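You operate a simulated robot arm through the tools that you are given. There is no shell and no other tool. Be economical: measure what you need, move in short steps, check, and stop when the job is done.

You run a simulated robot arm. Do the job below in one go: nothing can be reset, and whatever is moved stays where it is left.

## Task
Set the big nut to the card's height and lock it.
Fine: lay the red cap on the bench and back the small nut off first; lock with the small nut.

Only the result counts: the job must be done as asked and must still hold three seconds after the hand-in. Knocking over, shifting, dropping, spilling or breaking anything else fails it. Lids that push on must go on centred and level and be pressed home; caps that screw on are set level and turned clockwise until they are tight.

## Robot
A 6-joint arm with a two-finger parallel gripper, fixed in place. Base frame: the origin is at the foot of the arm, x ahead of it, y to its left, z up; the work surface is at about z = 0. Units: mm, rad, N and s.
With the tool pointing down near the work surface it reaches from about 140 to 580 mm from the base axis. Its first joint turns from -1.152 to 1.152 rad. Payload 2.1 kg.
Tool frame: the origin (TCP) lies between the finger pads and is the grasp point; the fingertips stand 30 mm ahead of it; z points along the fingers, y is the line along which they close. Largest opening 94 mm; finger width 28, thickness 10; the body of the gripper, 50 by 96 mm, starts 55 mm behind the TCP.
Orientation is that of the tool frame in the base frame, as [roll, pitch, yaw] about the fixed x, y, z axes, in that order (R = Rz(yaw) Ry(pitch) Rx(roll)). With the fingers straight down and closing along the base's y, the tool's x points along the base's -x, its y along +y and its z along -z.

## Interface
- The arm moves only by the tool send_rows. Its argument "commands" is text: rows parted by semicolons, each of 7 numbers parted by spaces: the shift along the tool's x, y, z in mm, then the turn, a rotation vector about the tool's x, y, z in rad, then the opening in per cent of the stroke, from 0 (shut) to 100 (fully open). In form: dx dy dz ax ay az fingers; .... A call has 1 to 8 rows; each row shifts and turns the commanded pose from where the row before left it, along the tool's axes as they then stand. Rows are played at 5 a second. More than 50 mm and 0.15 rad between two rows, or a gripper value outside its range, and nothing of the call is played. Where a pose cannot be reached the arm comes as near as it can. A force on the tool above 40 N (or 10 N above the force at the start of the call, whichever is more), or a blocked arm, ends the call early, and 0.2 s more pass. The fingers move at their own pace (about 72 mm/s each) and stop on an object; they squeeze with about 44 N. The grip force told is the motor's: it shows also when the fingers shut on nothing. Time passes only in rows, and 0.2 s behind the last, so rows that do not move let the fingers close. The reply holds the time, the measured pose of the TCP, the force on the tool along the base axes, the opening and the grip force, in the units named above and with some noise, with the torque about the TCP (base axes, N m) and any sound that the robot's microphone picked up.
- Cameras (640 x 400 px; columns grow to the right, rows downward): "scene" is fixed at [17.6, -354.4, 479.8]; the picture's right is [0.98, -0.20, 0.00], its down [-0.12, -0.60, -0.79] and it looks along [0.15, 0.77, -0.61] (base axes); focal length 216 px, centre (320, 200). "wrist" rides on the gripper at [76, 14, -103] in the tool frame; the picture's right is [-0.18, 0.98, 0.00], its down [-0.75, -0.14, -0.64] and it looks along [-0.63, -0.12, 0.77] (tool axes); focal length 243 px, centre (320, 200). There is no depth. A picture from a camera that has moved, and an enlarged one, comes with that camera's place and axes in the base frame and with its lens.
- grab_frame(camera): a new picture of that camera. No time passes.
- close_up(camera, box): a new picture of the part [left, top, right, bottom] of that camera's present view, enlarged. No time passes.
- sign_off(): hands the job in; it is judged then, once.

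Go step by step. Nothing tells you positions but the pictures and the camera data: compare them with the known pose of the tool, close in by small moves and look again before you grip or let go. The budget is 120 turns and 76 pictures, counting those below and the enlarged ones. Unless the task says otherwise, let go and move clear before handing in.

The tools are called as name(argument=value, ...) on one line, values as JSON. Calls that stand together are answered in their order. send_rows: Moves the arm, as the interface text tells. Its arguments: {"type":"object","properties":{"commands":{"type":"string"}},"required":["commands"]} The other tools are called the same way: grab_frame (camera) takes a picture; close_up (camera, box) takes an enlarged picture of a part of a camera's view; sign_off () hands the job in.

At the start:

```text
t: 0.0
eef_pos: [294.6, 9.5, 349.6]
ee_rot: [3.14, 0.003, -3.141]
ft_force: [1.2, 0.0, 0.2]
torque: [0.0, 0.02, -0.02]
gripper_width: 93.9
gripper_force: 0.1
```

scene: 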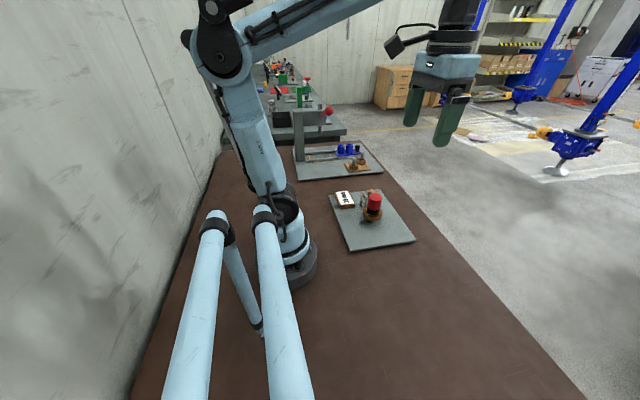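
wrist: 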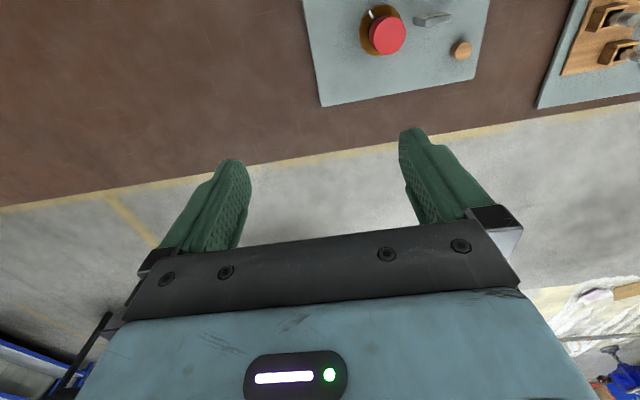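

I see a plate with a red cap on a stud, a card and some other items. I look closer first.

close_up(camera="scene", box=[320, 175, 420, 255])

close_up(camera="wrist", box=[300, 0, 500, 110])

close_up(camera="scene", box=[330, 180, 390, 230])

```text
5.00 times, centred on (370, 215) of scene
camera zoom: at [17.6, -354.4, 479.8], right [0.98, -0.2, 0.0], down [-0.12, -0.6, -0.79], along [0.15, 0.77, -0.61], focal length 1082 px, centre (70, 125)
```

zoom: 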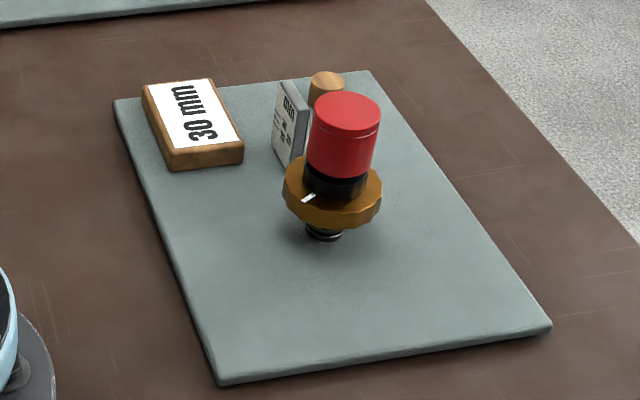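

```text
3.20 times, centred on (400, 55) of wrist
camera zoom: at [219.3, 23.1, 450.8], right [0.18, 0.98, 0.0], down [0.75, -0.14, 0.64], along [0.63, -0.12, -0.77], focal length 776 px, centre (64, 664)
```

zoom: 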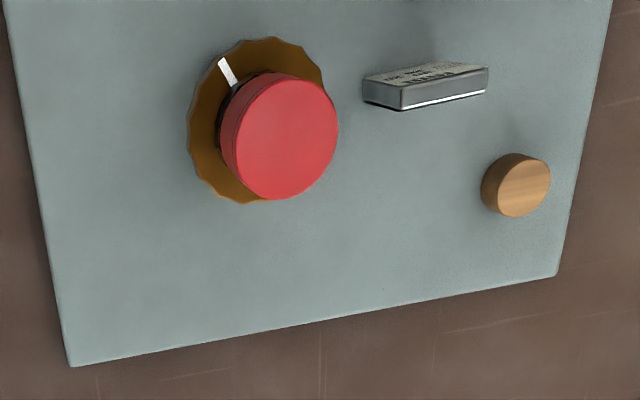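

```text
8.00 times, centred on (360, 205) of scene
camera zoom: at [17.6, -354.4, 479.8], right [0.98, -0.2, 0.0], down [-0.12, -0.6, -0.79], along [0.15, 0.77, -0.61], focal length 1731 px, centre (0, 160)
```

zoom: 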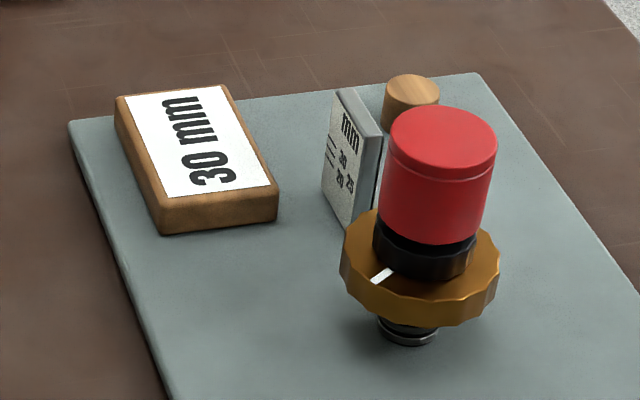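

The card says 30 mm, and there is a small scale by the stud; the stack is near (269, 98). I enlarge the scale.

close_up(camera="scene", box=[366, 188, 386, 208])

close_up(camera="scene", box=[370, 202, 394, 226])

```text
16.00 times, centred on (376, 198) of scene
camera zoom: at [17.6, -354.4, 479.8], right [0.98, -0.2, 0.0], down [-0.12, -0.6, -0.79], along [0.15, 0.77, -0.61], focal length 3463 px, centre (-576, 232)
```

zoom: 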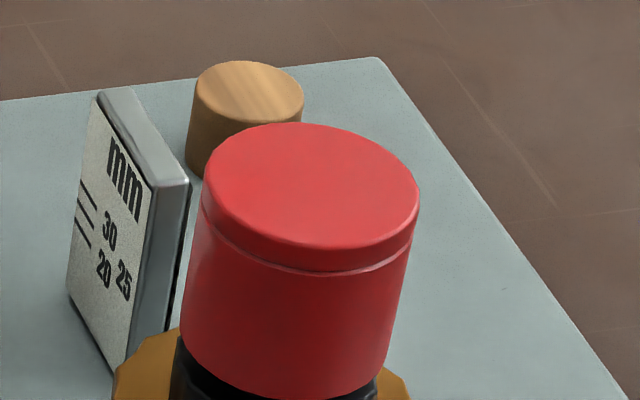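

```text
16.00 times, centred on (382, 214) of scene
camera zoom: at [17.6, -354.4, 479.8], right [0.98, -0.2, 0.0], down [-0.12, -0.6, -0.79], along [0.15, 0.77, -0.61], focal length 3463 px, centre (-672, -24)
```

zoom: 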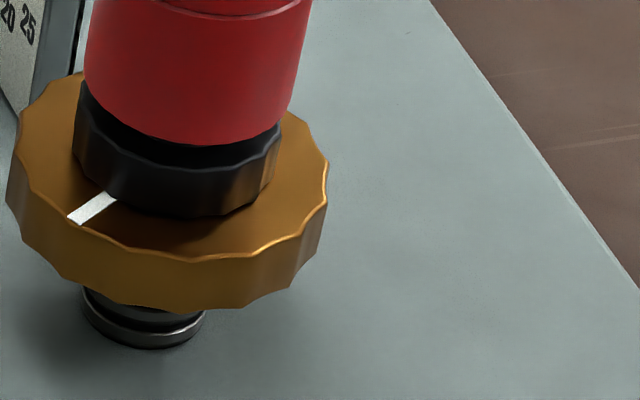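

I take the scale to face -x, beside the stud at about y=175. I bring the wrist camera round to look along +x at the nut and the scale together.

send_rows(commands="30 35 20 0 0 0 100;30 35 20 0 0 0 100;30 35 30 0 0 0 100;14 14 30 0 -0.15 0 100;0 0 0 0 -0.15 0 100;0 0 0 0 -0.15 0 100;0 0 0 0 -0.15 0 100;0 0 0 0 -0.15 0 100")

grab_frame(camera="wrist")

```text
refused: row 1 steps farther than a row can; nothing moved
```

```text
68 pictures are left
camera wrist: at [219.3, 23.1, 450.8], right [0.18, 0.98, 0.0], down [0.75, -0.14, 0.64], along [0.63, -0.12, -0.77], focal length 243 px, centre (320, 200)
```

wrist: 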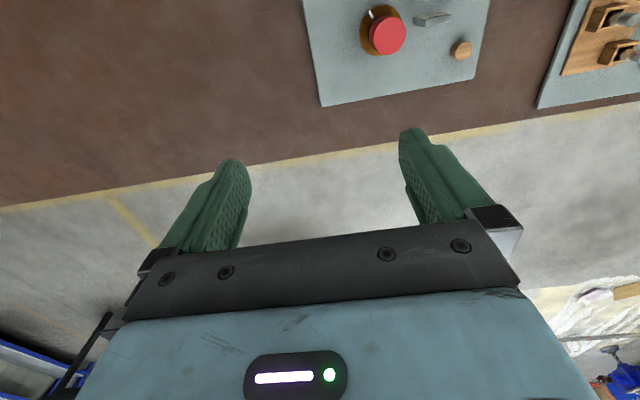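

The row was just over 50 mm, so I send smaller steps.

send_rows(commands="25 30 25 0 0 0 100;25 30 25 0 0 0 100;25 30 25 0 0 0 100;25 30 25 0 -0.15 0 100;0 0 0 0 -0.15 0 100;0 0 0 0 -0.15 0 100;0 0 0 0 -0.15 0 100;0 0 0 0 -0.15 0 100")

grab_frame(camera="wrist")

```text
t: 1.8
eef_pos: [206.3, 127.0, 250.5]
ee_rot: [-3.141, 0.753, 3.102]
ft_force: [-1.0, 0.4, -0.6]
torque: [0.01, 0.01, -0.01]
gripper_width: 94.1
gripper_force: 0.0
out of reach, approached as far as the arm can: row 8
```

```text
67 pictures are left
camera wrist: at [81.5, 145.3, 272.2], right [0.17, 0.98, 0.13], down [0.1, -0.15, 0.98], along [0.98, -0.16, -0.13], focal length 243 px, centre (320, 200)
```

wrist: 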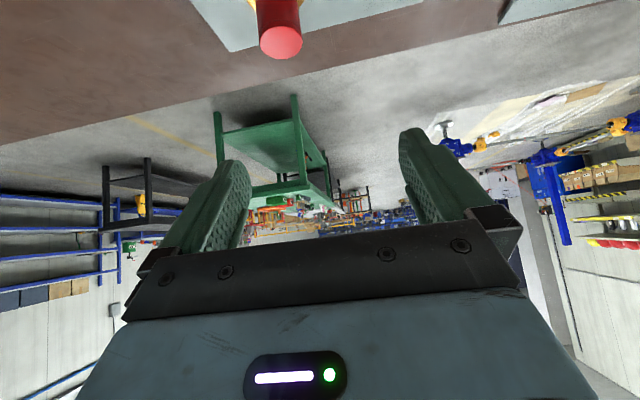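

Nearly there; I lower the tilted tool about 130 mm.

send_rows(commands="30 0 32 0 0 0 100;30 0 32 0 0 0 100;30 0 32 0 0 0 100")

grab_frame(camera="wrist")

```text
t: 2.6
eef_pos: [200.6, 134.8, 118.3]
ee_rot: [3.14, 0.749, -3.14]
ft_force: [0.3, -0.2, -0.7]
torque: [0.01, -0.02, 0.04]
gripper_width: 93.8
gripper_force: 0.0
```

```text
66 pictures are left
camera wrist: at [74.9, 146.7, 141.1], right [0.13, 0.98, 0.13], down [0.11, -0.14, 0.98], along [0.98, -0.11, -0.13], focal length 243 px, centre (320, 200)
```

wrist: 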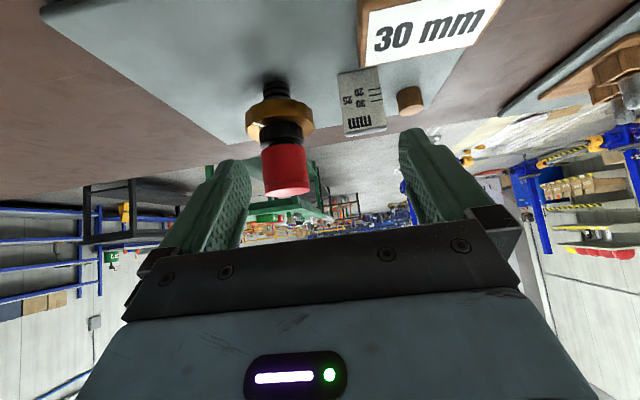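

The scale and the nut are both in view. I enlarge them.

close_up(camera="wrist", box=[235, 60, 395, 160])

close_up(camera="wrist", box=[330, 60, 410, 140])

```text
4.00 times, centred on (315, 110) of wrist
camera zoom: at [74.9, 146.7, 141.1], right [0.13, 0.98, 0.13], down [0.11, -0.14, 0.98], along [0.98, -0.11, -0.13], focal length 970 px, centre (340, 560)
```

zoom: 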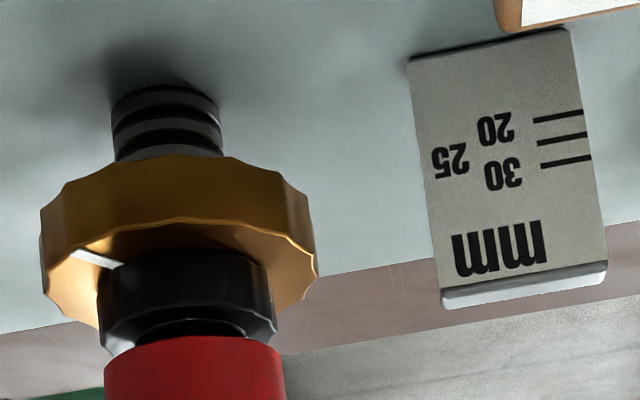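

```text
5.00 times, centred on (370, 100) of wrist
camera zoom: at [74.9, 146.7, 141.1], right [0.13, 0.98, 0.13], down [0.11, -0.14, 0.98], along [0.98, -0.11, -0.13], focal length 1213 px, centre (70, 700)
```

zoom: 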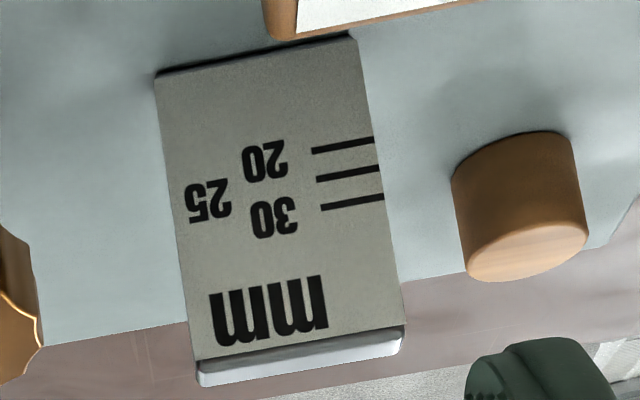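

The scale lines sit 20/25/30 mm above the plate, and the nut's top face is currently just under the 30 line. Next I lift and straighten the tool to fetch the cap.

send_rows(commands="-30 0 -32 0 0 0 100;-30 0 -32 0 0 0 100;0 0 0 0 0.15 0 100;0 0 0 0 0.15 0 100;0 0 0 0 0.15 0 100;0 0 0 0 0.15 0 100;0 0 0 0 0.15 0 100")

```text
t: 4.2
eef_pos: [199.9, 134.5, 205.5]
ee_rot: [3.14, -0.003, -3.14]
ft_force: [0.1, -0.3, -0.1]
torque: [-0.03, 0.04, -0.04]
gripper_width: 94.2
gripper_force: 0.1
```

send_rows(commands="-35 -18 0 0 0 0 100;-35 -18 20 0 0 0 100;0 0 30 0 0 0 100")

grab_frame(camera="wrist")

close_up(camera="scene", box=[320, 135, 440, 235])

```text
t: 5.0
eef_pos: [269.1, 99.4, 155.0]
ee_rot: [3.14, 0.002, 3.141]
ft_force: [0.6, -0.1, -0.3]
torque: [-0.01, -0.03, 0.0]
gripper_width: 94.1
gripper_force: 0.1
```

```text
63 pictures are left
camera wrist: at [194.0, 110.5, 256.9], right [0.18, 0.98, 0.0], down [0.75, -0.14, 0.64], along [0.63, -0.12, -0.77], focal length 243 px, centre (320, 200)
```

wrist: 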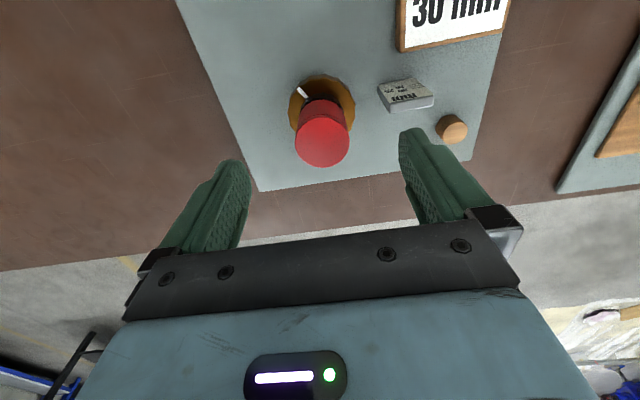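

```text
4.00 times, centred on (380, 185) of scene
camera zoom: at [17.6, -354.4, 479.8], right [0.98, -0.2, 0.0], down [-0.12, -0.6, -0.79], along [0.15, 0.77, -0.61], focal length 866 px, centre (80, 260)
```

zoom: 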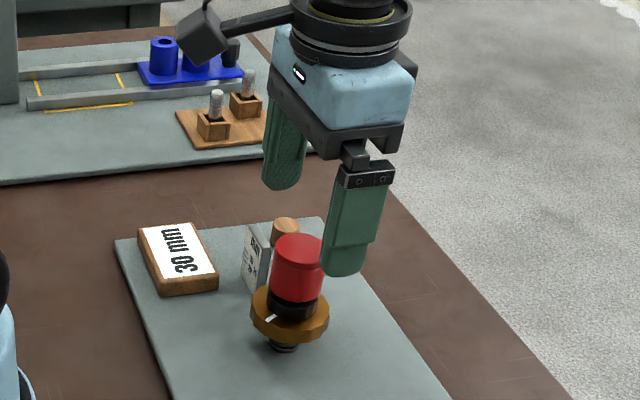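

The cap lies nearly between the fingers. I lower to straddle it, then close.

send_rows(commands="-1 -1 15 0 0 0 100;0 0 15 0 0 0 100;0 0 15 0 0 0 100;0 0 5 0 0 0 100;0 0 0 0 0 0 70;0 0 0 0 0 0 50")

close_up(camera="scene", box=[340, 155, 420, 235])

grab_frame(camera="wrist")

```text
t: 6.4
eef_pos: [271.8, 98.7, 105.8]
ee_rot: [3.139, 0.002, -3.141]
ft_force: [-0.7, 0.5, -1.0]
torque: [-0.01, 0.03, 0.0]
gripper_width: 46.9
gripper_force: 0.0
```

```text
5.00 times, centred on (380, 195) of scene
camera zoom: at [17.6, -354.4, 479.8], right [0.98, -0.2, 0.0], down [-0.12, -0.6, -0.79], along [0.15, 0.77, -0.61], focal length 1082 px, centre (20, 225)
```

zoom: 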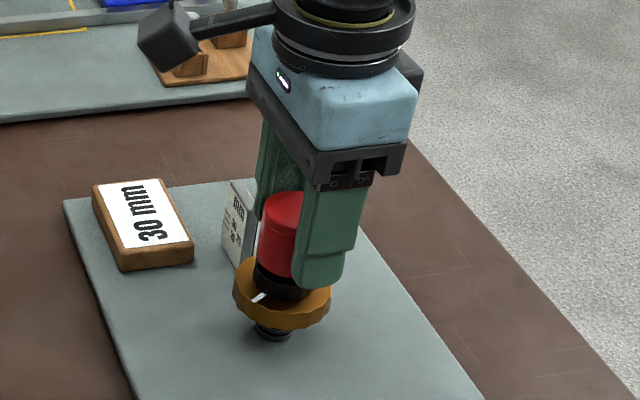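

```text
60 pictures are left
camera wrist: at [196.3, 110.5, 207.2], right [0.18, 0.98, 0.0], down [0.75, -0.14, 0.64], along [0.63, -0.12, -0.77], focal length 243 px, centre (320, 200)
```

wrist: 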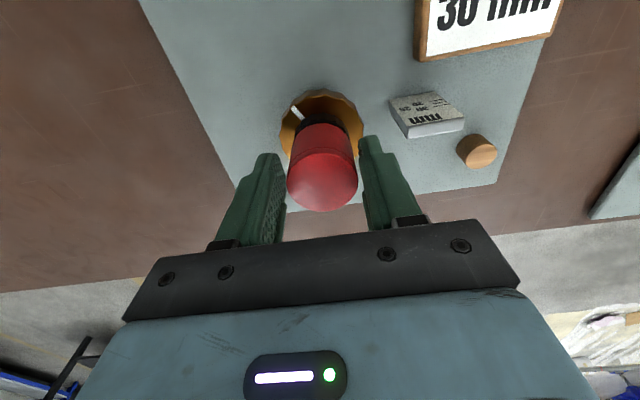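

The cap is centred between the fingers. I close on it.

send_rows(commands="0 0 0 0 0 0 20;0 0 0 0 0 0 20;0 0 0 0 0 0 20")

```text
t: 7.2
eef_pos: [272.1, 98.9, 104.9]
ee_rot: [3.138, 0.003, -3.14]
ft_force: [-0.5, -0.1, 1.1]
torque: [-0.02, -0.04, -0.05]
gripper_width: 36.6
gripper_force: 43.8
```

Gripped at 36.6 mm. I try a short straight pull.

send_rows(commands="0 0 -2 0 0 0 20;0 0 -2 0 0 0 20;0 0 -2 0 0 0 20")

grab_frame(camera="wrist")

```text
t: 8.0
eef_pos: [273.2, 98.4, 111.9]
ee_rot: [3.14, 0.002, -3.141]
ft_force: [-0.1, -0.5, 0.0]
torque: [0.02, -0.01, 0.01]
gripper_width: 36.7
gripper_force: 43.9
```

```text
59 pictures are left
camera wrist: at [196.5, 110.4, 213.6], right [0.18, 0.98, 0.0], down [0.75, -0.14, 0.64], along [0.63, -0.12, -0.77], focal length 243 px, centre (320, 200)
```

wrist: 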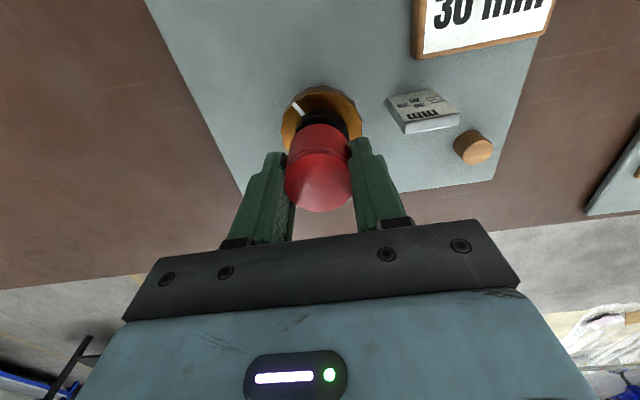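

It lifts freely. I raise it fully.

send_rows(commands="0 0 -10 0 0 0 20;0 0 -15 0 0 0 20;0 0 -20 0 0 0 20;0 0 -20 0 0 0 20")

close_up(camera="scene", box=[330, 135, 430, 235])

```text
t: 9.0
eef_pos: [270.4, 98.9, 178.0]
ee_rot: [3.137, 0.002, -3.141]
ft_force: [0.1, 0.0, -0.8]
torque: [-0.01, -0.01, 0.0]
gripper_width: 36.7
gripper_force: 44.5
```

```text
4.00 times, centred on (380, 185) of scene
camera zoom: at [17.6, -354.4, 479.8], right [0.98, -0.2, 0.0], down [-0.12, -0.6, -0.79], along [0.15, 0.77, -0.61], focal length 866 px, centre (80, 260)
```

zoom: 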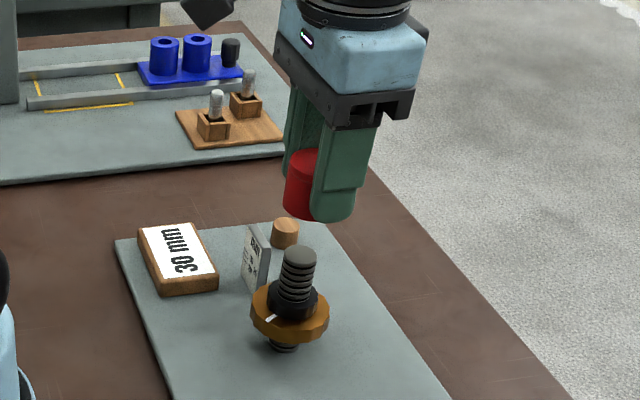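

The cap is off; the stud and small nut are exposed. I carry the cap to the free bench at about (270, -80).

send_rows(commands="0 -45 0 0 0 0 20;0 -45 0 0 0 0 20;0 -45 0 0 0 0 20;0 -45 0 0 0 0 20;0 0 40 0 0 0 20;0 0 40 0 0 0 20;0 0 40 0 0 0 20")

grab_frame(camera="scene")

grab_frame(camera="wrist")

```text
t: 10.6
eef_pos: [271.1, -81.6, 56.2]
ee_rot: [3.14, 0.002, -3.141]
ft_force: [0.7, 0.7, -0.4]
torque: [-0.02, 0.0, -0.01]
gripper_width: 36.6
gripper_force: 44.3
```

```text
57 pictures are left
```

scene: 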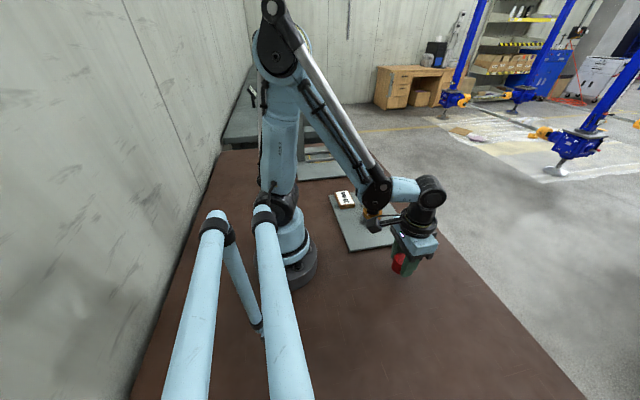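

```text
56 pictures are left
camera wrist: at [195.6, -69.9, 158.5], right [0.18, 0.98, 0.0], down [0.75, -0.14, 0.64], along [0.63, -0.12, -0.77], focal length 243 px, centre (320, 200)
```

wrist: 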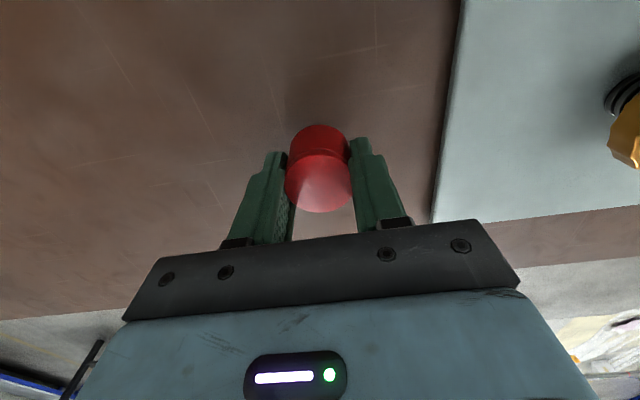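

I lower slowly until contact shows.

send_rows(commands="0 0 5 0 0 0 20;0 0 5 0 0 0 20;0 0 3 0 0 0 20;0 0 2 0 0 0 20")

```text
t: 11.6
eef_pos: [271.5, -82.6, 40.3]
ee_rot: [3.139, 0.001, 3.141]
ft_force: [0.2, 0.0, 0.4]
torque: [-0.01, 0.02, 0.0]
gripper_width: 36.7
gripper_force: 44.0
```

send_rows(commands="0 0 1.5 0 0 0 20;0 0 1.5 0 0 0 20;0 0 0 0 0 0 20")

close_up(camera="scene", box=[370, 230, 430, 290])

```text
t: 12.4
eef_pos: [271.3, -82.2, 38.0]
ee_rot: [3.139, 0.002, 3.142]
ft_force: [-0.5, -0.2, 0.5]
torque: [-0.01, -0.03, -0.04]
gripper_width: 36.7
gripper_force: 44.1
```

```text
6.67 times, centred on (400, 260) of scene
camera zoom: at [17.6, -354.4, 479.8], right [0.98, -0.2, 0.0], down [-0.12, -0.6, -0.79], along [0.15, 0.77, -0.61], focal length 1443 px, centre (-213, -200)
```

zoom: 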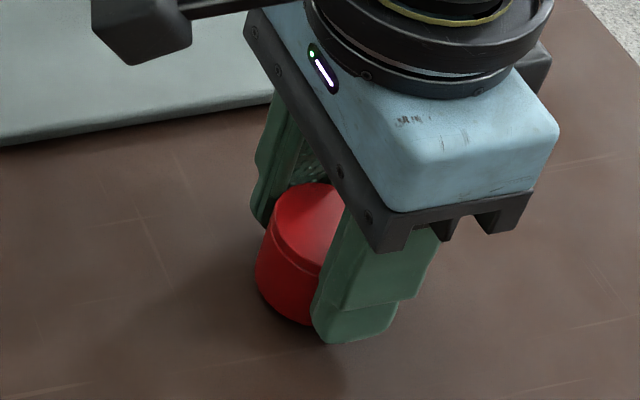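

Still clear of the bench by a little; I go on down in small steps.

send_rows(commands="0 0 1 0 0 0 20;0 0 1 0 0 0 20;0 0 1 0 0 0 20;0 0 0 0 0 0 20")

```text
t: 13.4
eef_pos: [271.7, -81.0, 35.2]
ee_rot: [3.139, 0.001, -3.139]
ft_force: [0.0, -0.4, -0.3]
torque: [-0.01, -0.01, 0.01]
gripper_width: 36.6
gripper_force: 43.6
```

send_rows(commands="0 0 1 0 0 0 20;0 0 1 0 0 0 20;0 0 0 0 0 0 20")

```text
t: 13.9
eef_pos: [273.0, -82.2, 35.1]
ee_rot: [3.14, 0.0, -3.141]
ft_force: [-0.4, 1.4, 13.6]
torque: [-0.01, -0.1, 0.0]
gripper_width: 36.4
gripper_force: 44.7
stopped in row 2: the force on the tool passed its limit at 52 N (the readings are from after the stop); the commanded pose is now the measured one
```

Contact is made; I open and move straight up.

send_rows(commands="0 0 -0.5 0 0 0 20;0 0 0 0 0 0 50;0 0 0 0 0 0 70;0 0 0 0 0 0 100;0 0 -20 0 0 0 100;0 0 -40 0 0 0 100;0 0 -40 0 0 0 100")

grab_frame(camera="scene")

```text
t: 15.5
eef_pos: [270.7, -78.9, 134.5]
ee_rot: [3.139, 0.0, -3.141]
ft_force: [0.8, -0.6, 1.0]
torque: [-0.01, -0.01, 0.0]
gripper_width: 94.0
gripper_force: 0.0
```

```text
54 pictures are left
```

scene: 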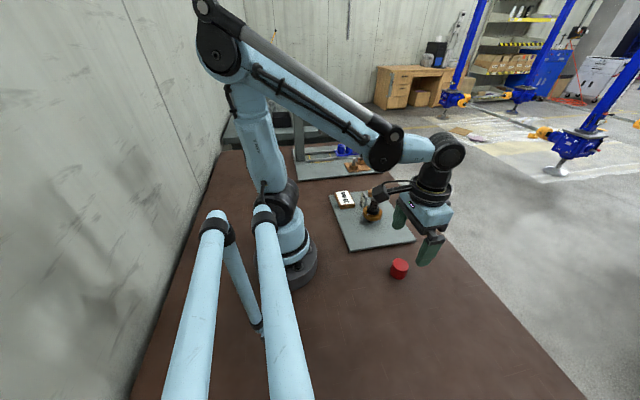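

The cap stands on the bench. I return above the stud, opening reduced to keep clear of the scale.

send_rows(commands="0 0 -40 0 0 0 60;0 45 0 0 0 0 60;0 45 0 0 0 0 60;0 45 0 0 0 0 60;0 42.5 0 0 0 0 60;0 0 20 0 0 0 60")

grab_frame(camera="wrist")

close_up(camera="scene", box=[350, 180, 400, 230])

```text
t: 16.9
eef_pos: [272.2, 97.7, 155.3]
ee_rot: [3.139, 0.002, -3.141]
ft_force: [-0.5, 0.3, 0.8]
torque: [0.0, 0.03, -0.01]
gripper_width: 56.5
gripper_force: 0.0
```

```text
53 pictures are left
camera wrist: at [196.3, 110.1, 257.7], right [0.18, 0.98, 0.0], down [0.75, -0.14, 0.64], along [0.63, -0.12, -0.77], focal length 243 px, centre (320, 200)
```

wrist: 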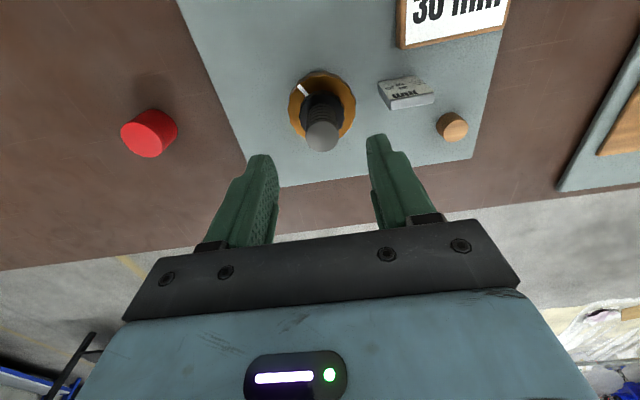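

```text
8.00 times, centred on (375, 205) of scene
camera zoom: at [17.6, -354.4, 479.8], right [0.98, -0.2, 0.0], down [-0.12, -0.6, -0.79], along [0.15, 0.77, -0.61], focal length 1731 px, centre (-120, 160)
```

zoom: 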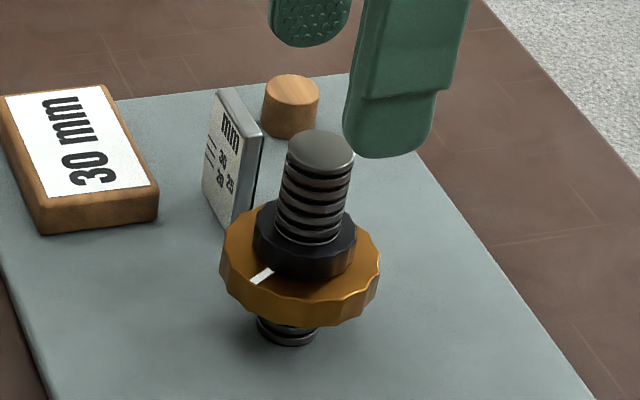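

Aligned. I lower around the stud toward the small nut.

send_rows(commands="0 0 30 0 0 0 60;0 0 30 0 0 0 60;0 0 8 0 0 0 60;0 0 0 0 0 0 60")

close_up(camera="wrist", box=[240, 60, 400, 220])

close_up(camera="scene", box=[350, 180, 400, 230])

```text
t: 17.9
eef_pos: [271.1, 94.9, 88.5]
ee_rot: [3.139, 0.0, -3.14]
ft_force: [-0.1, -0.5, 0.1]
torque: [0.0, -0.04, 0.01]
gripper_width: 56.6
gripper_force: 0.0
```

```text
2.50 times, centred on (320, 140) of wrist
camera zoom: at [196.7, 107.6, 190.9], right [0.18, 0.98, 0.0], down [0.75, -0.14, 0.64], along [0.63, -0.12, -0.77], focal length 606 px, centre (320, 350)
```

zoom: 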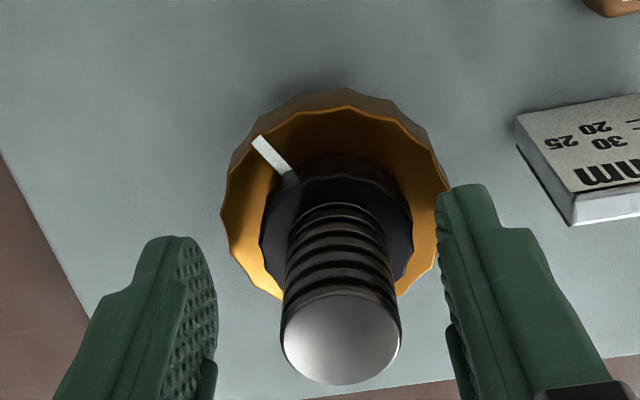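

```text
8.00 times, centred on (375, 205) of scene
camera zoom: at [17.6, -354.4, 479.8], right [0.98, -0.2, 0.0], down [-0.12, -0.6, -0.79], along [0.15, 0.77, -0.61], focal length 1731 px, centre (-120, 160)
```

zoom: 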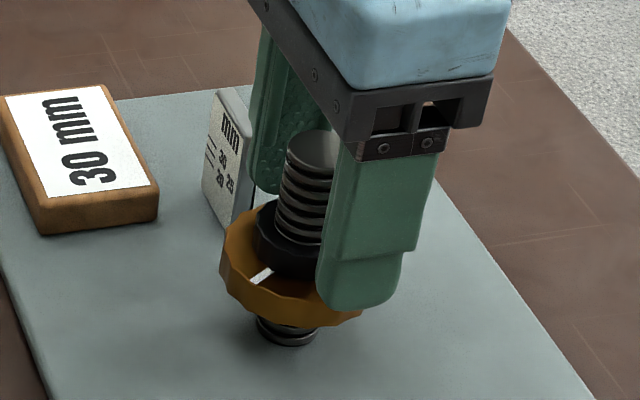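

I shift 2.5 mm in +y to centre, then lower 12 mm to the black nut's level.

send_rows(commands="0 2.5 0 0 0 0 60;0 0 4 0 0 0 60;0 0 4 0 0 0 55;0 0 4 0 0 0 50;0 0 0 0 0 0 50")

close_up(camera="wrist", box=[240, 60, 400, 220])

close_up(camera="scene", box=[350, 180, 400, 230])

```text
t: 18.8
eef_pos: [271.5, 98.8, 80.7]
ee_rot: [-3.141, -0.003, 3.14]
ft_force: [-3.1, -0.2, 23.4]
torque: [0.04, -0.11, -0.07]
gripper_width: 51.5
gripper_force: 3.9
stopped in row 4: the force on the tool passed its limit at 69 N (the readings are from after the stop); the commanded pose is now the measured one
```

```text
2.50 times, centred on (320, 140) of wrist
camera zoom: at [197.0, 111.2, 184.1], right [0.18, 0.98, 0.0], down [0.76, -0.14, 0.64], along [0.63, -0.12, -0.77], focal length 606 px, centre (320, 350)
```

zoom: 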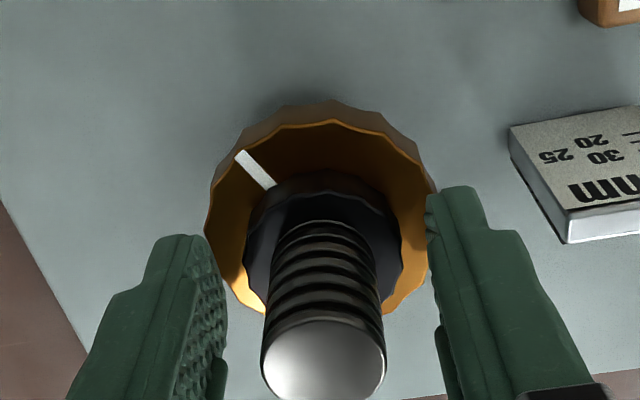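

```text
8.00 times, centred on (375, 205) of scene
camera zoom: at [17.5, -354.5, 479.8], right [0.98, -0.2, 0.0], down [-0.12, -0.6, -0.79], along [0.15, 0.77, -0.61], focal length 1731 px, centre (-120, 160)
```

zoom: 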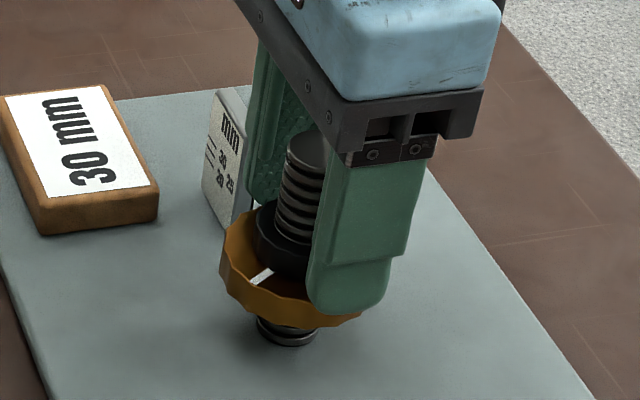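

The tips met the big nut's top at about z=50, so it stands around 40 mm above the plate with its underside around 24. I raise 2 mm and grip the small nut.

send_rows(commands="0 0 -2.5 0 0 0 50;0 0 0 0 0 0 20;0 0 0 0 0 0 20;0 0 0 0 0 0 20")

close_up(camera="wrist", box=[240, 60, 400, 220])

close_up(camera="scene", box=[350, 180, 400, 230])

```text
t: 19.8
eef_pos: [271.6, 98.9, 82.9]
ee_rot: [3.139, -0.005, -3.14]
ft_force: [1.2, 16.4, -12.6]
torque: [0.15, -0.39, -0.02]
gripper_width: 35.7
gripper_force: 44.7
```

```text
2.50 times, centred on (320, 140) of wrist
camera zoom: at [196.9, 111.9, 185.7], right [0.18, 0.98, 0.0], down [0.76, -0.14, 0.64], along [0.63, -0.12, -0.77], focal length 606 px, centre (320, 350)
```

zoom: 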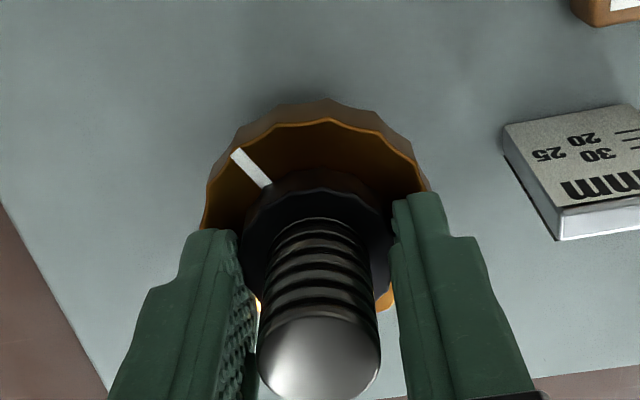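

```text
8.00 times, centred on (375, 205) of scene
camera zoom: at [17.6, -354.4, 479.8], right [0.98, -0.2, 0.0], down [-0.12, -0.6, -0.79], along [0.15, 0.77, -0.61], focal length 1731 px, centre (-120, 160)
```

zoom: 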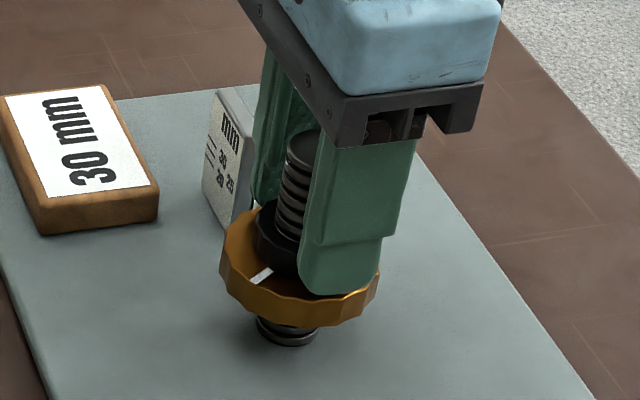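

Small nut gripped at 35.7 mm. I turn it counter-clockwise a little.

send_rows(commands="0 1 0 0 0 0 20;0 0 0 0 0 -0.1 20;0 0 0 0 0 -0.1 20;0 0 0 0 0 -0.1 20")

```text
t: 20.8
eef_pos: [272.3, 101.0, 83.5]
ee_rot: [3.137, -0.002, -2.84]
ft_force: [5.4, 21.6, -15.1]
torque: [0.18, -0.59, -0.03]
gripper_width: 35.9
gripper_force: 45.1
```

It turned, but with a side load. I release and re-grip to see how the tool sits.

send_rows(commands="0 0 0 0 0 0 50;0 0 0 0 0 0 50;0 0 0 0 0 0 50")

close_up(camera="wrist", box=[240, 60, 400, 220])

```text
t: 21.6
eef_pos: [271.9, 99.3, 84.6]
ee_rot: [-3.141, -0.003, -2.84]
ft_force: [-0.5, 0.5, 1.0]
torque: [-0.01, 0.01, 0.02]
gripper_width: 47.3
gripper_force: 0.1
```

```text
2.50 times, centred on (320, 140) of wrist
camera zoom: at [195.9, 88.7, 186.5], right [-0.11, 0.99, 0.0], down [0.76, 0.09, 0.64], along [0.64, 0.07, -0.77], focal length 606 px, centre (320, 350)
```

zoom: 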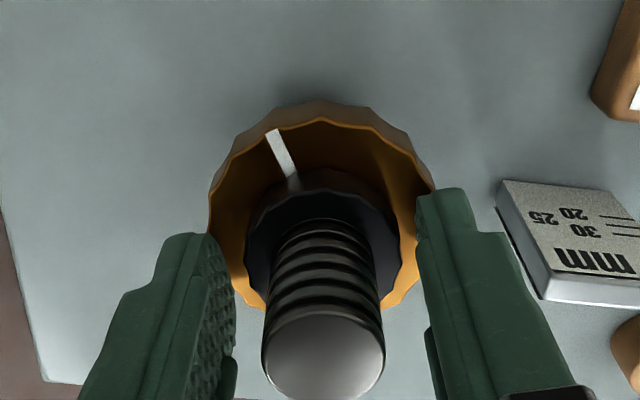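

send_rows(commands="0 1.2 -1 0 0 0 50;0 0 0 0 0 0 20;0 0 0 0 0 0 20;0 0 0 0 0 0 20")

close_up(camera="scene", box=[350, 180, 400, 230])

```text
t: 22.6
eef_pos: [272.4, 101.1, 84.5]
ee_rot: [3.142, -0.004, -2.844]
ft_force: [3.3, -7.7, -2.4]
torque: [-0.06, -0.03, 0.05]
gripper_width: 36.0
gripper_force: 45.4
```

```text
8.00 times, centred on (375, 205) of scene
camera zoom: at [17.6, -354.4, 479.8], right [0.98, -0.2, 0.0], down [-0.12, -0.6, -0.79], along [0.15, 0.77, -0.61], focal length 1731 px, centre (-120, 160)
```

zoom: 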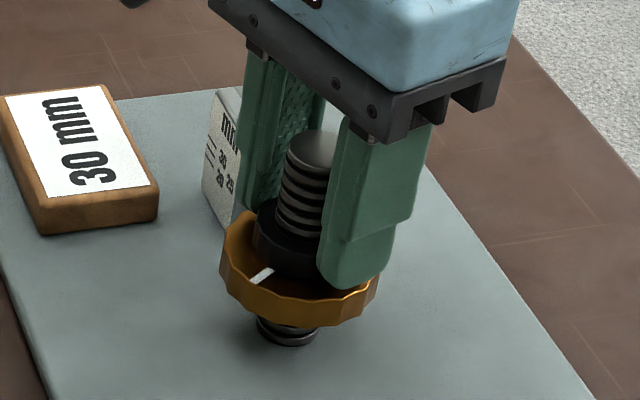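

Lower side load now, and the big nut's mark has not moved. I turn on.

send_rows(commands="0 -0.4 0 0 0 -0.15 20;0 0 -0.1 0 0 -0.15 20;0 0 -0.1 0 0 -0.15 20;0 0 -0.1 0 0 -0.15 20;0 0 -0.1 0 0 -0.15 20;0 0 -0.1 0 0 -0.15 20;0 0 -0.1 0 0 -0.15 20")

close_up(camera="scene", box=[350, 180, 400, 230])

```text
t: 24.2
eef_pos: [271.3, 102.6, 86.6]
ee_rot: [3.132, 0.001, -1.807]
ft_force: [-3.5, -0.4, 13.3]
torque: [0.21, -0.13, -0.02]
gripper_width: 35.9
gripper_force: 44.6
stopped in row 7: the force on the tool passed its limit at 41 N (the readings are from after the stop); the commanded pose is now the measured one
```

```text
8.00 times, centred on (375, 205) of scene
camera zoom: at [17.6, -354.5, 479.8], right [0.98, -0.2, 0.0], down [-0.12, -0.6, -0.79], along [0.15, 0.77, -0.61], focal length 1731 px, centre (-120, 160)
```

zoom: 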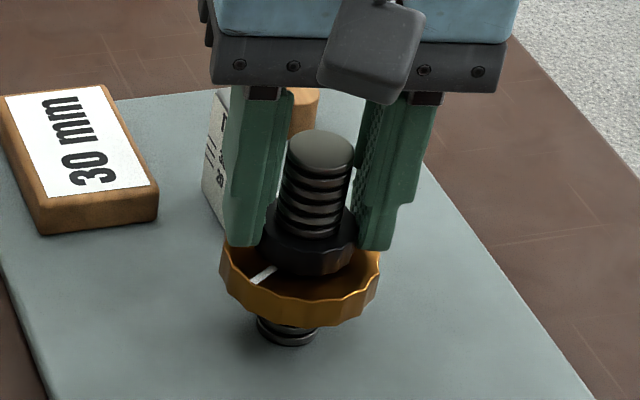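

The rising nut pushed the tool up, so I follow up more per row. I re-grip to relax and carry on.

send_rows(commands="0 0 0 0 0 0 45;0 0 0 0 0 0 45;0 0 0 0 0 0 20;0 0 0 0 0 0 20;0 0 0 0 0 0 20")

send_rows(commands="0 0 -0.2 0 0 -0.15 20;0 0 -0.15 0 0 -0.15 20;0 0 -0.15 0 0 -0.15 20;0 0 -0.15 0 0 -0.15 20;0 0 -0.15 0 0 -0.15 20;0 0 -0.15 0 0 -0.15 20;0 0 -0.15 0 0 -0.15 20")

```text
t: 25.4
eef_pos: [270.2, 102.4, 85.5]
ee_rot: [3.134, 0.001, -1.807]
ft_force: [-2.4, 0.8, -0.6]
torque: [-0.12, -0.23, 0.01]
gripper_width: 36.1
gripper_force: 45.2
```

```text
t: 26.9
eef_pos: [269.4, 101.0, 88.4]
ee_rot: [3.131, 0.011, -0.901]
ft_force: [-2.1, -0.8, 13.2]
torque: [0.0, -0.14, -0.03]
gripper_width: 36.3
gripper_force: 44.9
stopped in row 7: the force on the tool passed its limit at 40 N (the readings are from after the stop); the commanded pose is now the measured one
```

close_up(camera="scene", box=[355, 185, 395, 225])

send_rows(commands="0 0 0 0 0 0 45;0 0 0 0 0 0 45;0 0 0 0 0 0 45")

```text
10.00 times, centred on (375, 205) of scene
camera zoom: at [17.6, -354.5, 479.8], right [0.98, -0.2, 0.0], down [-0.12, -0.6, -0.79], along [0.15, 0.77, -0.61], focal length 2164 px, centre (-230, 150)
```

zoom: 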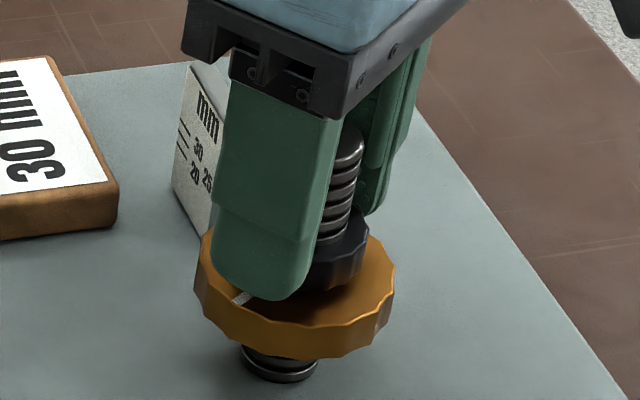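

```text
t: 27.7
eef_pos: [268.9, 100.8, 86.8]
ee_rot: [3.131, 0.009, -0.901]
ft_force: [-0.1, -0.1, 0.0]
torque: [0.02, 0.02, -0.01]
gripper_width: 42.6
gripper_force: 0.0
```

send_rows(commands="0.9 -1.1 -0.5 0 0 0 45;0 0 0 0 0 0 20;0 0 0 0 0 0 20;0 0 -0.1 0 0 -0.15 20;0 0 -0.25 0 0 -0.15 20;0 0 -0.25 0 0 -0.15 20;0 0 -0.25 0 0 -0.15 20;0 0 -0.25 0 0 -0.15 20")

send_rows(commands="0 0 -0.25 0 0 -0.15 20;0 0 -0.25 0 0 -0.15 20;0 0 -0.25 0 0 -0.15 20;0 0 -0.25 0 0 -0.15 20;0 0 -0.25 0 0 -0.15 20")

```text
t: 29.5
eef_pos: [268.5, 100.9, 90.0]
ee_rot: [3.137, 0.02, -0.15]
ft_force: [-22.1, -23.0, 6.6]
torque: [-0.3, -0.45, -0.03]
gripper_width: 35.8
gripper_force: 44.9
```

```text
t: 30.2
eef_pos: [269.0, 100.7, 89.7]
ee_rot: [3.122, 0.018, 0.228]
ft_force: [0.8, -2.2, -0.3]
torque: [-0.01, 0.03, -0.02]
gripper_width: 36.0
gripper_force: 45.0
out of reach, approached as far as the arm can: row 3
stopped in row 3: the force on the tool passed its limit at 67 N (the readings are from after the stop); the commanded pose is now the measured one
```

The wrist reached its limit after about 3.4 rad of backing off. I open and unwind for another stroke.

send_rows(commands="0 0 0 0 0 0 55;0 0 0 0 0 0 55;0 0 -1 0 0 0.15 55;0 0 0 0 0 0.15 55;0 0 0 0 0 0.15 55;0 0 0 0 0 0.15 55;0 0 0 0 0 0.15 55;0 0 0 0 0 0.15 55")

send_rows(commands="0 0 0 0 0 0.15 55;0 0 0 0 0 0.15 55;0 0 0 0 0 0.15 55;0 0 0 0 0 0.15 55;0 0 0 0 0 0.15 55;0 0 0 0 0 0.15 55;0 0 0 0 0 0.15 55;0 0 0 0 0 0.15 55")

send_rows(commands="0 0 0 0 0 0.15 55;0 0 0 0 0 0.15 55;0 0 0 0 0 0.15 55;0 0 0 0 0 0.15 55;0 0 0 0 0 0.15 55;0 0 0 0 0 0.15 55;0 0 0 0 0 0.15 55;0 0 0 0 0 0.15 55")

grab_frame(camera="wrist")

```text
t: 32.0
eef_pos: [269.1, 100.5, 90.0]
ee_rot: [3.116, -0.003, -0.672]
ft_force: [0.3, -0.5, -0.2]
torque: [-0.01, -0.01, 0.01]
gripper_width: 51.5
gripper_force: 0.0
```

```text
t: 33.9
eef_pos: [270.0, 99.9, 89.1]
ee_rot: [3.135, -0.025, -1.873]
ft_force: [0.1, -0.3, 0.4]
torque: [-0.02, 0.03, -0.01]
gripper_width: 51.7
gripper_force: 0.0
```

```text
t: 35.6
eef_pos: [269.7, 101.0, 90.1]
ee_rot: [-3.12, -0.014, -3.071]
ft_force: [-0.6, 0.3, -0.3]
torque: [0.0, -0.01, -0.03]
gripper_width: 51.4
gripper_force: 0.0
```

```text
41 pictures are left
camera wrist: at [194.5, 109.8, 193.3], right [0.11, 0.99, -0.02], down [0.77, -0.07, 0.63], along [0.63, -0.09, -0.77], focal length 243 px, centre (320, 200)
```

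wrist: 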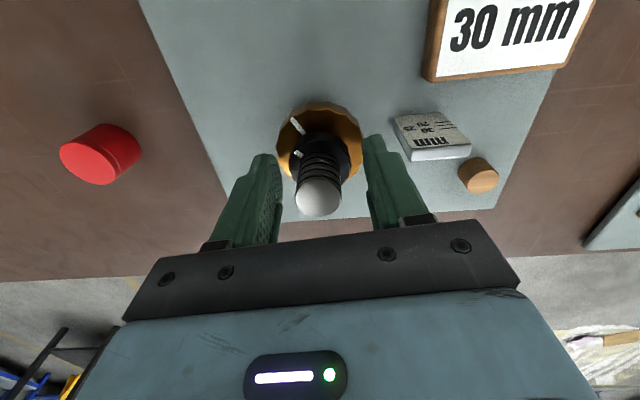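

The small nut's own white mark is now visible. I level the tool and unwind a bit further for a longer stroke.

send_rows(commands="0 0 0 -0.0216 -0.014 0 55;0 0 0 0 0 0.15 55;0 0 0 0 0 0.15 55;0 0 0 0 0 0.15 55;0 0 0 0 0 0.15 55;0 0 0 0 0 0.15 55;0 0 0 0 0 0.15 55;0 0 0 0 0 0.15 55")

close_up(camera="scene", box=[355, 185, 395, 225])

```text
t: 37.5
eef_pos: [269.5, 100.4, 90.3]
ee_rot: [-3.141, 0.0, 2.163]
ft_force: [0.1, 0.1, 0.1]
torque: [0.03, 0.0, -0.03]
gripper_width: 51.6
gripper_force: 0.0
```

```text
10.00 times, centred on (375, 205) of scene
camera zoom: at [17.6, -354.4, 479.8], right [0.98, -0.2, 0.0], down [-0.12, -0.6, -0.79], along [0.15, 0.77, -0.61], focal length 2164 px, centre (-230, 150)
```

zoom: 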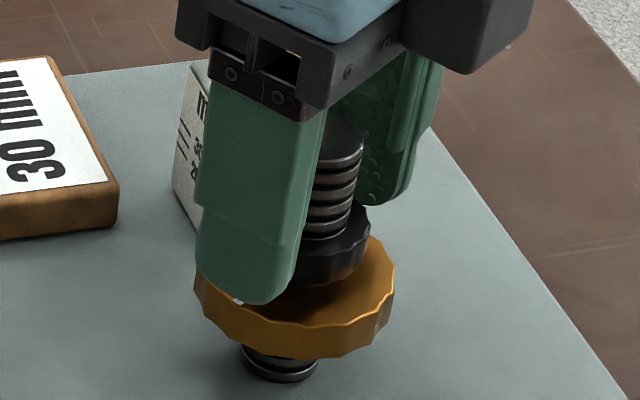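

I grip the small nut and back it off further, following upward.

send_rows(commands="0 0 -1 0 0 0 20;0 0 0 0 0 0 20;0 0 0 0 0 0 20;0 0 -0.1 0 0 -0.15 20;0 0 -0.2 0 0 -0.15 20;0 0 -0.2 0 0 -0.15 20;0 0 -0.2 0 0 -0.15 20;0 0 -0.2 0 0 -0.15 20")

send_rows(commands="0 0 -0.2 0 0 -0.15 20;0 0 -0.2 0 0 -0.15 20;0 0 -0.2 0 0 -0.15 20;0 0 -0.2 0 0 -0.15 20;0 0 -0.2 0 0 -0.15 20;0 0 -0.2 0 0 -0.15 20;0 0 -0.2 0 0 -0.15 20;0 0 -0.2 0 0 -0.15 20")

```text
t: 39.2
eef_pos: [269.0, 99.5, 93.1]
ee_rot: [-3.141, 0.0, 2.919]
ft_force: [-6.3, -8.3, 16.3]
torque: [-0.47, -0.07, -0.06]
gripper_width: 35.9
gripper_force: 44.6
```

```text
t: 41.0
eef_pos: [269.7, 99.8, 94.6]
ee_rot: [-3.138, 0.0, -2.168]
ft_force: [3.2, -15.2, 17.8]
torque: [-0.57, 0.28, -0.03]
gripper_width: 35.9
gripper_force: 44.9
```

send_rows(commands="0 0 -0.25 0 0 -0.15 20;0 0 -0.2 0 0 -0.15 20;0 0 -0.2 0 0 -0.15 20;0 0 -0.2 0 0 -0.15 20;0 0 -0.2 0 0 -0.15 20;0 0 -0.2 0 0 -0.15 20;0 0 -0.2 0 0 -0.15 20;0 0 -0.2 0 0 -0.15 20")

send_rows(commands="0 0 -0.2 0 0 -0.15 20;0 0 -0.2 0 0 -0.15 20;0 0 -0.2 0 0 -0.15 20;0 0 -0.2 0 0 -0.15 20;0 0 0 0 0 0 55;0 0 0 0 0 0 55;0 0 -40 0 0 0 55")

close_up(camera="scene", box=[355, 185, 395, 225])

```text
t: 42.9
eef_pos: [269.6, 99.7, 95.7]
ee_rot: [-3.14, -0.001, -0.968]
ft_force: [8.4, -9.3, 20.4]
torque: [0.08, -0.02, -0.07]
gripper_width: 36.0
gripper_force: 45.0
```

```text
t: 44.5
eef_pos: [270.0, 98.4, 135.9]
ee_rot: [-3.141, -0.001, -0.371]
ft_force: [-0.1, -0.5, 0.1]
torque: [0.05, 0.03, -0.02]
gripper_width: 51.8
gripper_force: 0.0
```

```text
10.00 times, centred on (375, 205) of scene
camera zoom: at [17.6, -354.4, 479.8], right [0.98, -0.2, 0.0], down [-0.12, -0.6, -0.79], along [0.15, 0.77, -0.61], focal length 2164 px, centre (-230, 150)
```

zoom: 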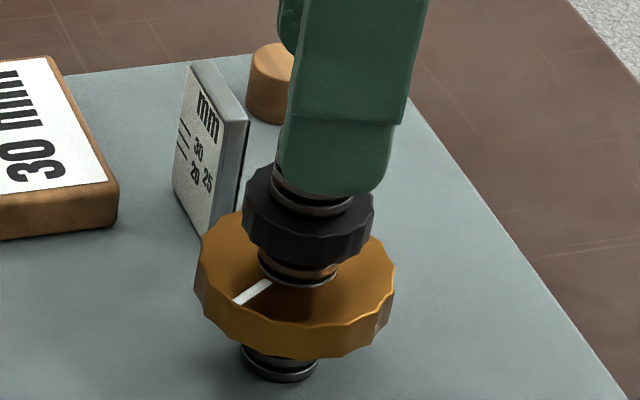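

The small nut is well backed off. I unwind the wrist and go for a low side view of the big nut against the scale.

send_rows(commands="0 0 -20 0 0 0.15 55;0 0 -20 0 0 0.15 55;0 0 0 0 0 0.15 55;0 0 0 0 0 0.15 55;0 0 0 0 0 0.15 55;0 0 0 0 0 0.15 55;0 0 0 0 0 0.15 55;0 0 0 0 0 0.15 55")

send_rows(commands="0 0 0 0 0 0.15 55;0 0 0 0 0 0.15 55;0 0 0 0 0 0.15 55;0 0 0 0 0 0.15 55;0 0 0 0 0 0.15 55;0 0 0 0 0 0.15 55;0 0 0 0 0 0.15 55;0 0 0 0 0 0.15 55")

send_rows(commands="0 0 0 0 0 0.15 65;0 0 0 0 0 0.15 65;0 0 0 0 0 0.075 65;40 8 0 0 0 0 65;40 8 0 0 0 0 65")

```text
t: 46.2
eef_pos: [268.8, 101.6, 175.5]
ee_rot: [3.14, 0.001, -1.573]
ft_force: [1.0, 0.0, 0.7]
torque: [0.0, -0.01, 0.03]
gripper_width: 51.7
gripper_force: 0.1
```

```text
t: 48.0
eef_pos: [269.2, 99.7, 175.7]
ee_rot: [-3.141, 0.0, -2.771]
ft_force: [0.5, -0.4, 0.1]
torque: [0.0, -0.01, -0.02]
gripper_width: 51.9
gripper_force: 0.0
```

```text
t: 49.2
eef_pos: [191.0, 118.5, 174.6]
ee_rot: [3.14, 0.0, 3.138]
ft_force: [0.0, -0.5, 0.5]
torque: [0.02, 0.01, -0.01]
gripper_width: 61.2
gripper_force: 0.1
```

send_rows(commands="0 0 0 0 -0.15 0 65;0 0 0 0 -0.15 0 65;0 0 0 0 -0.15 0 65;0 0 0 0 -0.15 0 65;0 0 0 0 -0.15 0 65;25 0 27 0 0 0 65;25 0 27 0 0 0 65;20 0 21 0 0 0 65")

grab_frame(camera="wrist")

```text
t: 51.0
eef_pos: [206.8, 149.9, 79.1]
ee_rot: [3.141, 0.749, 3.139]
ft_force: [-0.3, 0.1, -0.1]
torque: [-0.01, 0.01, -0.04]
gripper_width: 60.9
gripper_force: 0.1
out of reach, approached as far as the arm can: row 4, 5
```

```text
38 pictures are left
camera wrist: at [82.7, 162.1, 100.3], right [0.14, 0.98, 0.13], down [0.11, -0.14, 0.98], along [0.98, -0.12, -0.13], focal length 243 px, centre (320, 200)
```

wrist: 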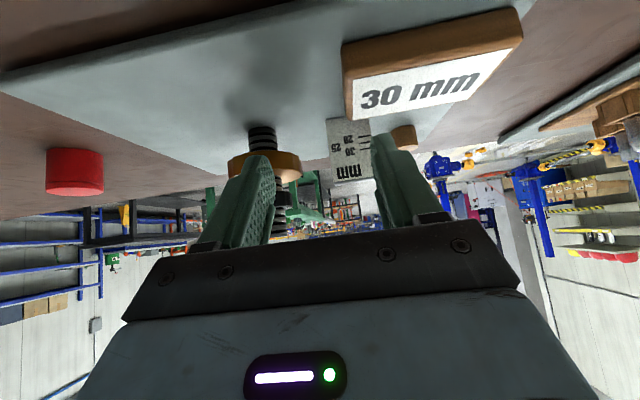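

close_up(camera="wrist", box=[220, 110, 380, 210])

```text
4.00 times, centred on (300, 160) of wrist
camera zoom: at [82.7, 162.1, 100.3], right [0.14, 0.98, 0.13], down [0.11, -0.14, 0.98], along [0.98, -0.12, -0.13], focal length 970 px, centre (400, 360)
```

zoom: 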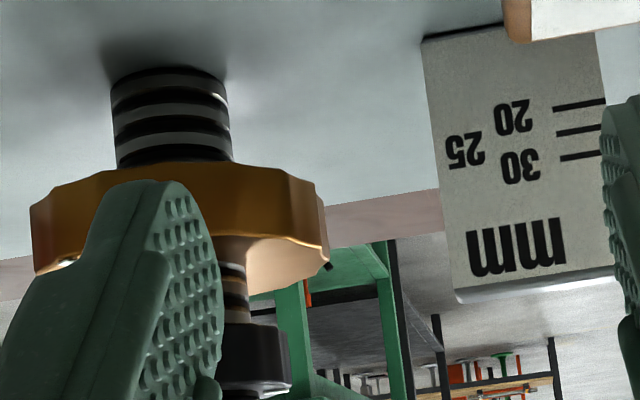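

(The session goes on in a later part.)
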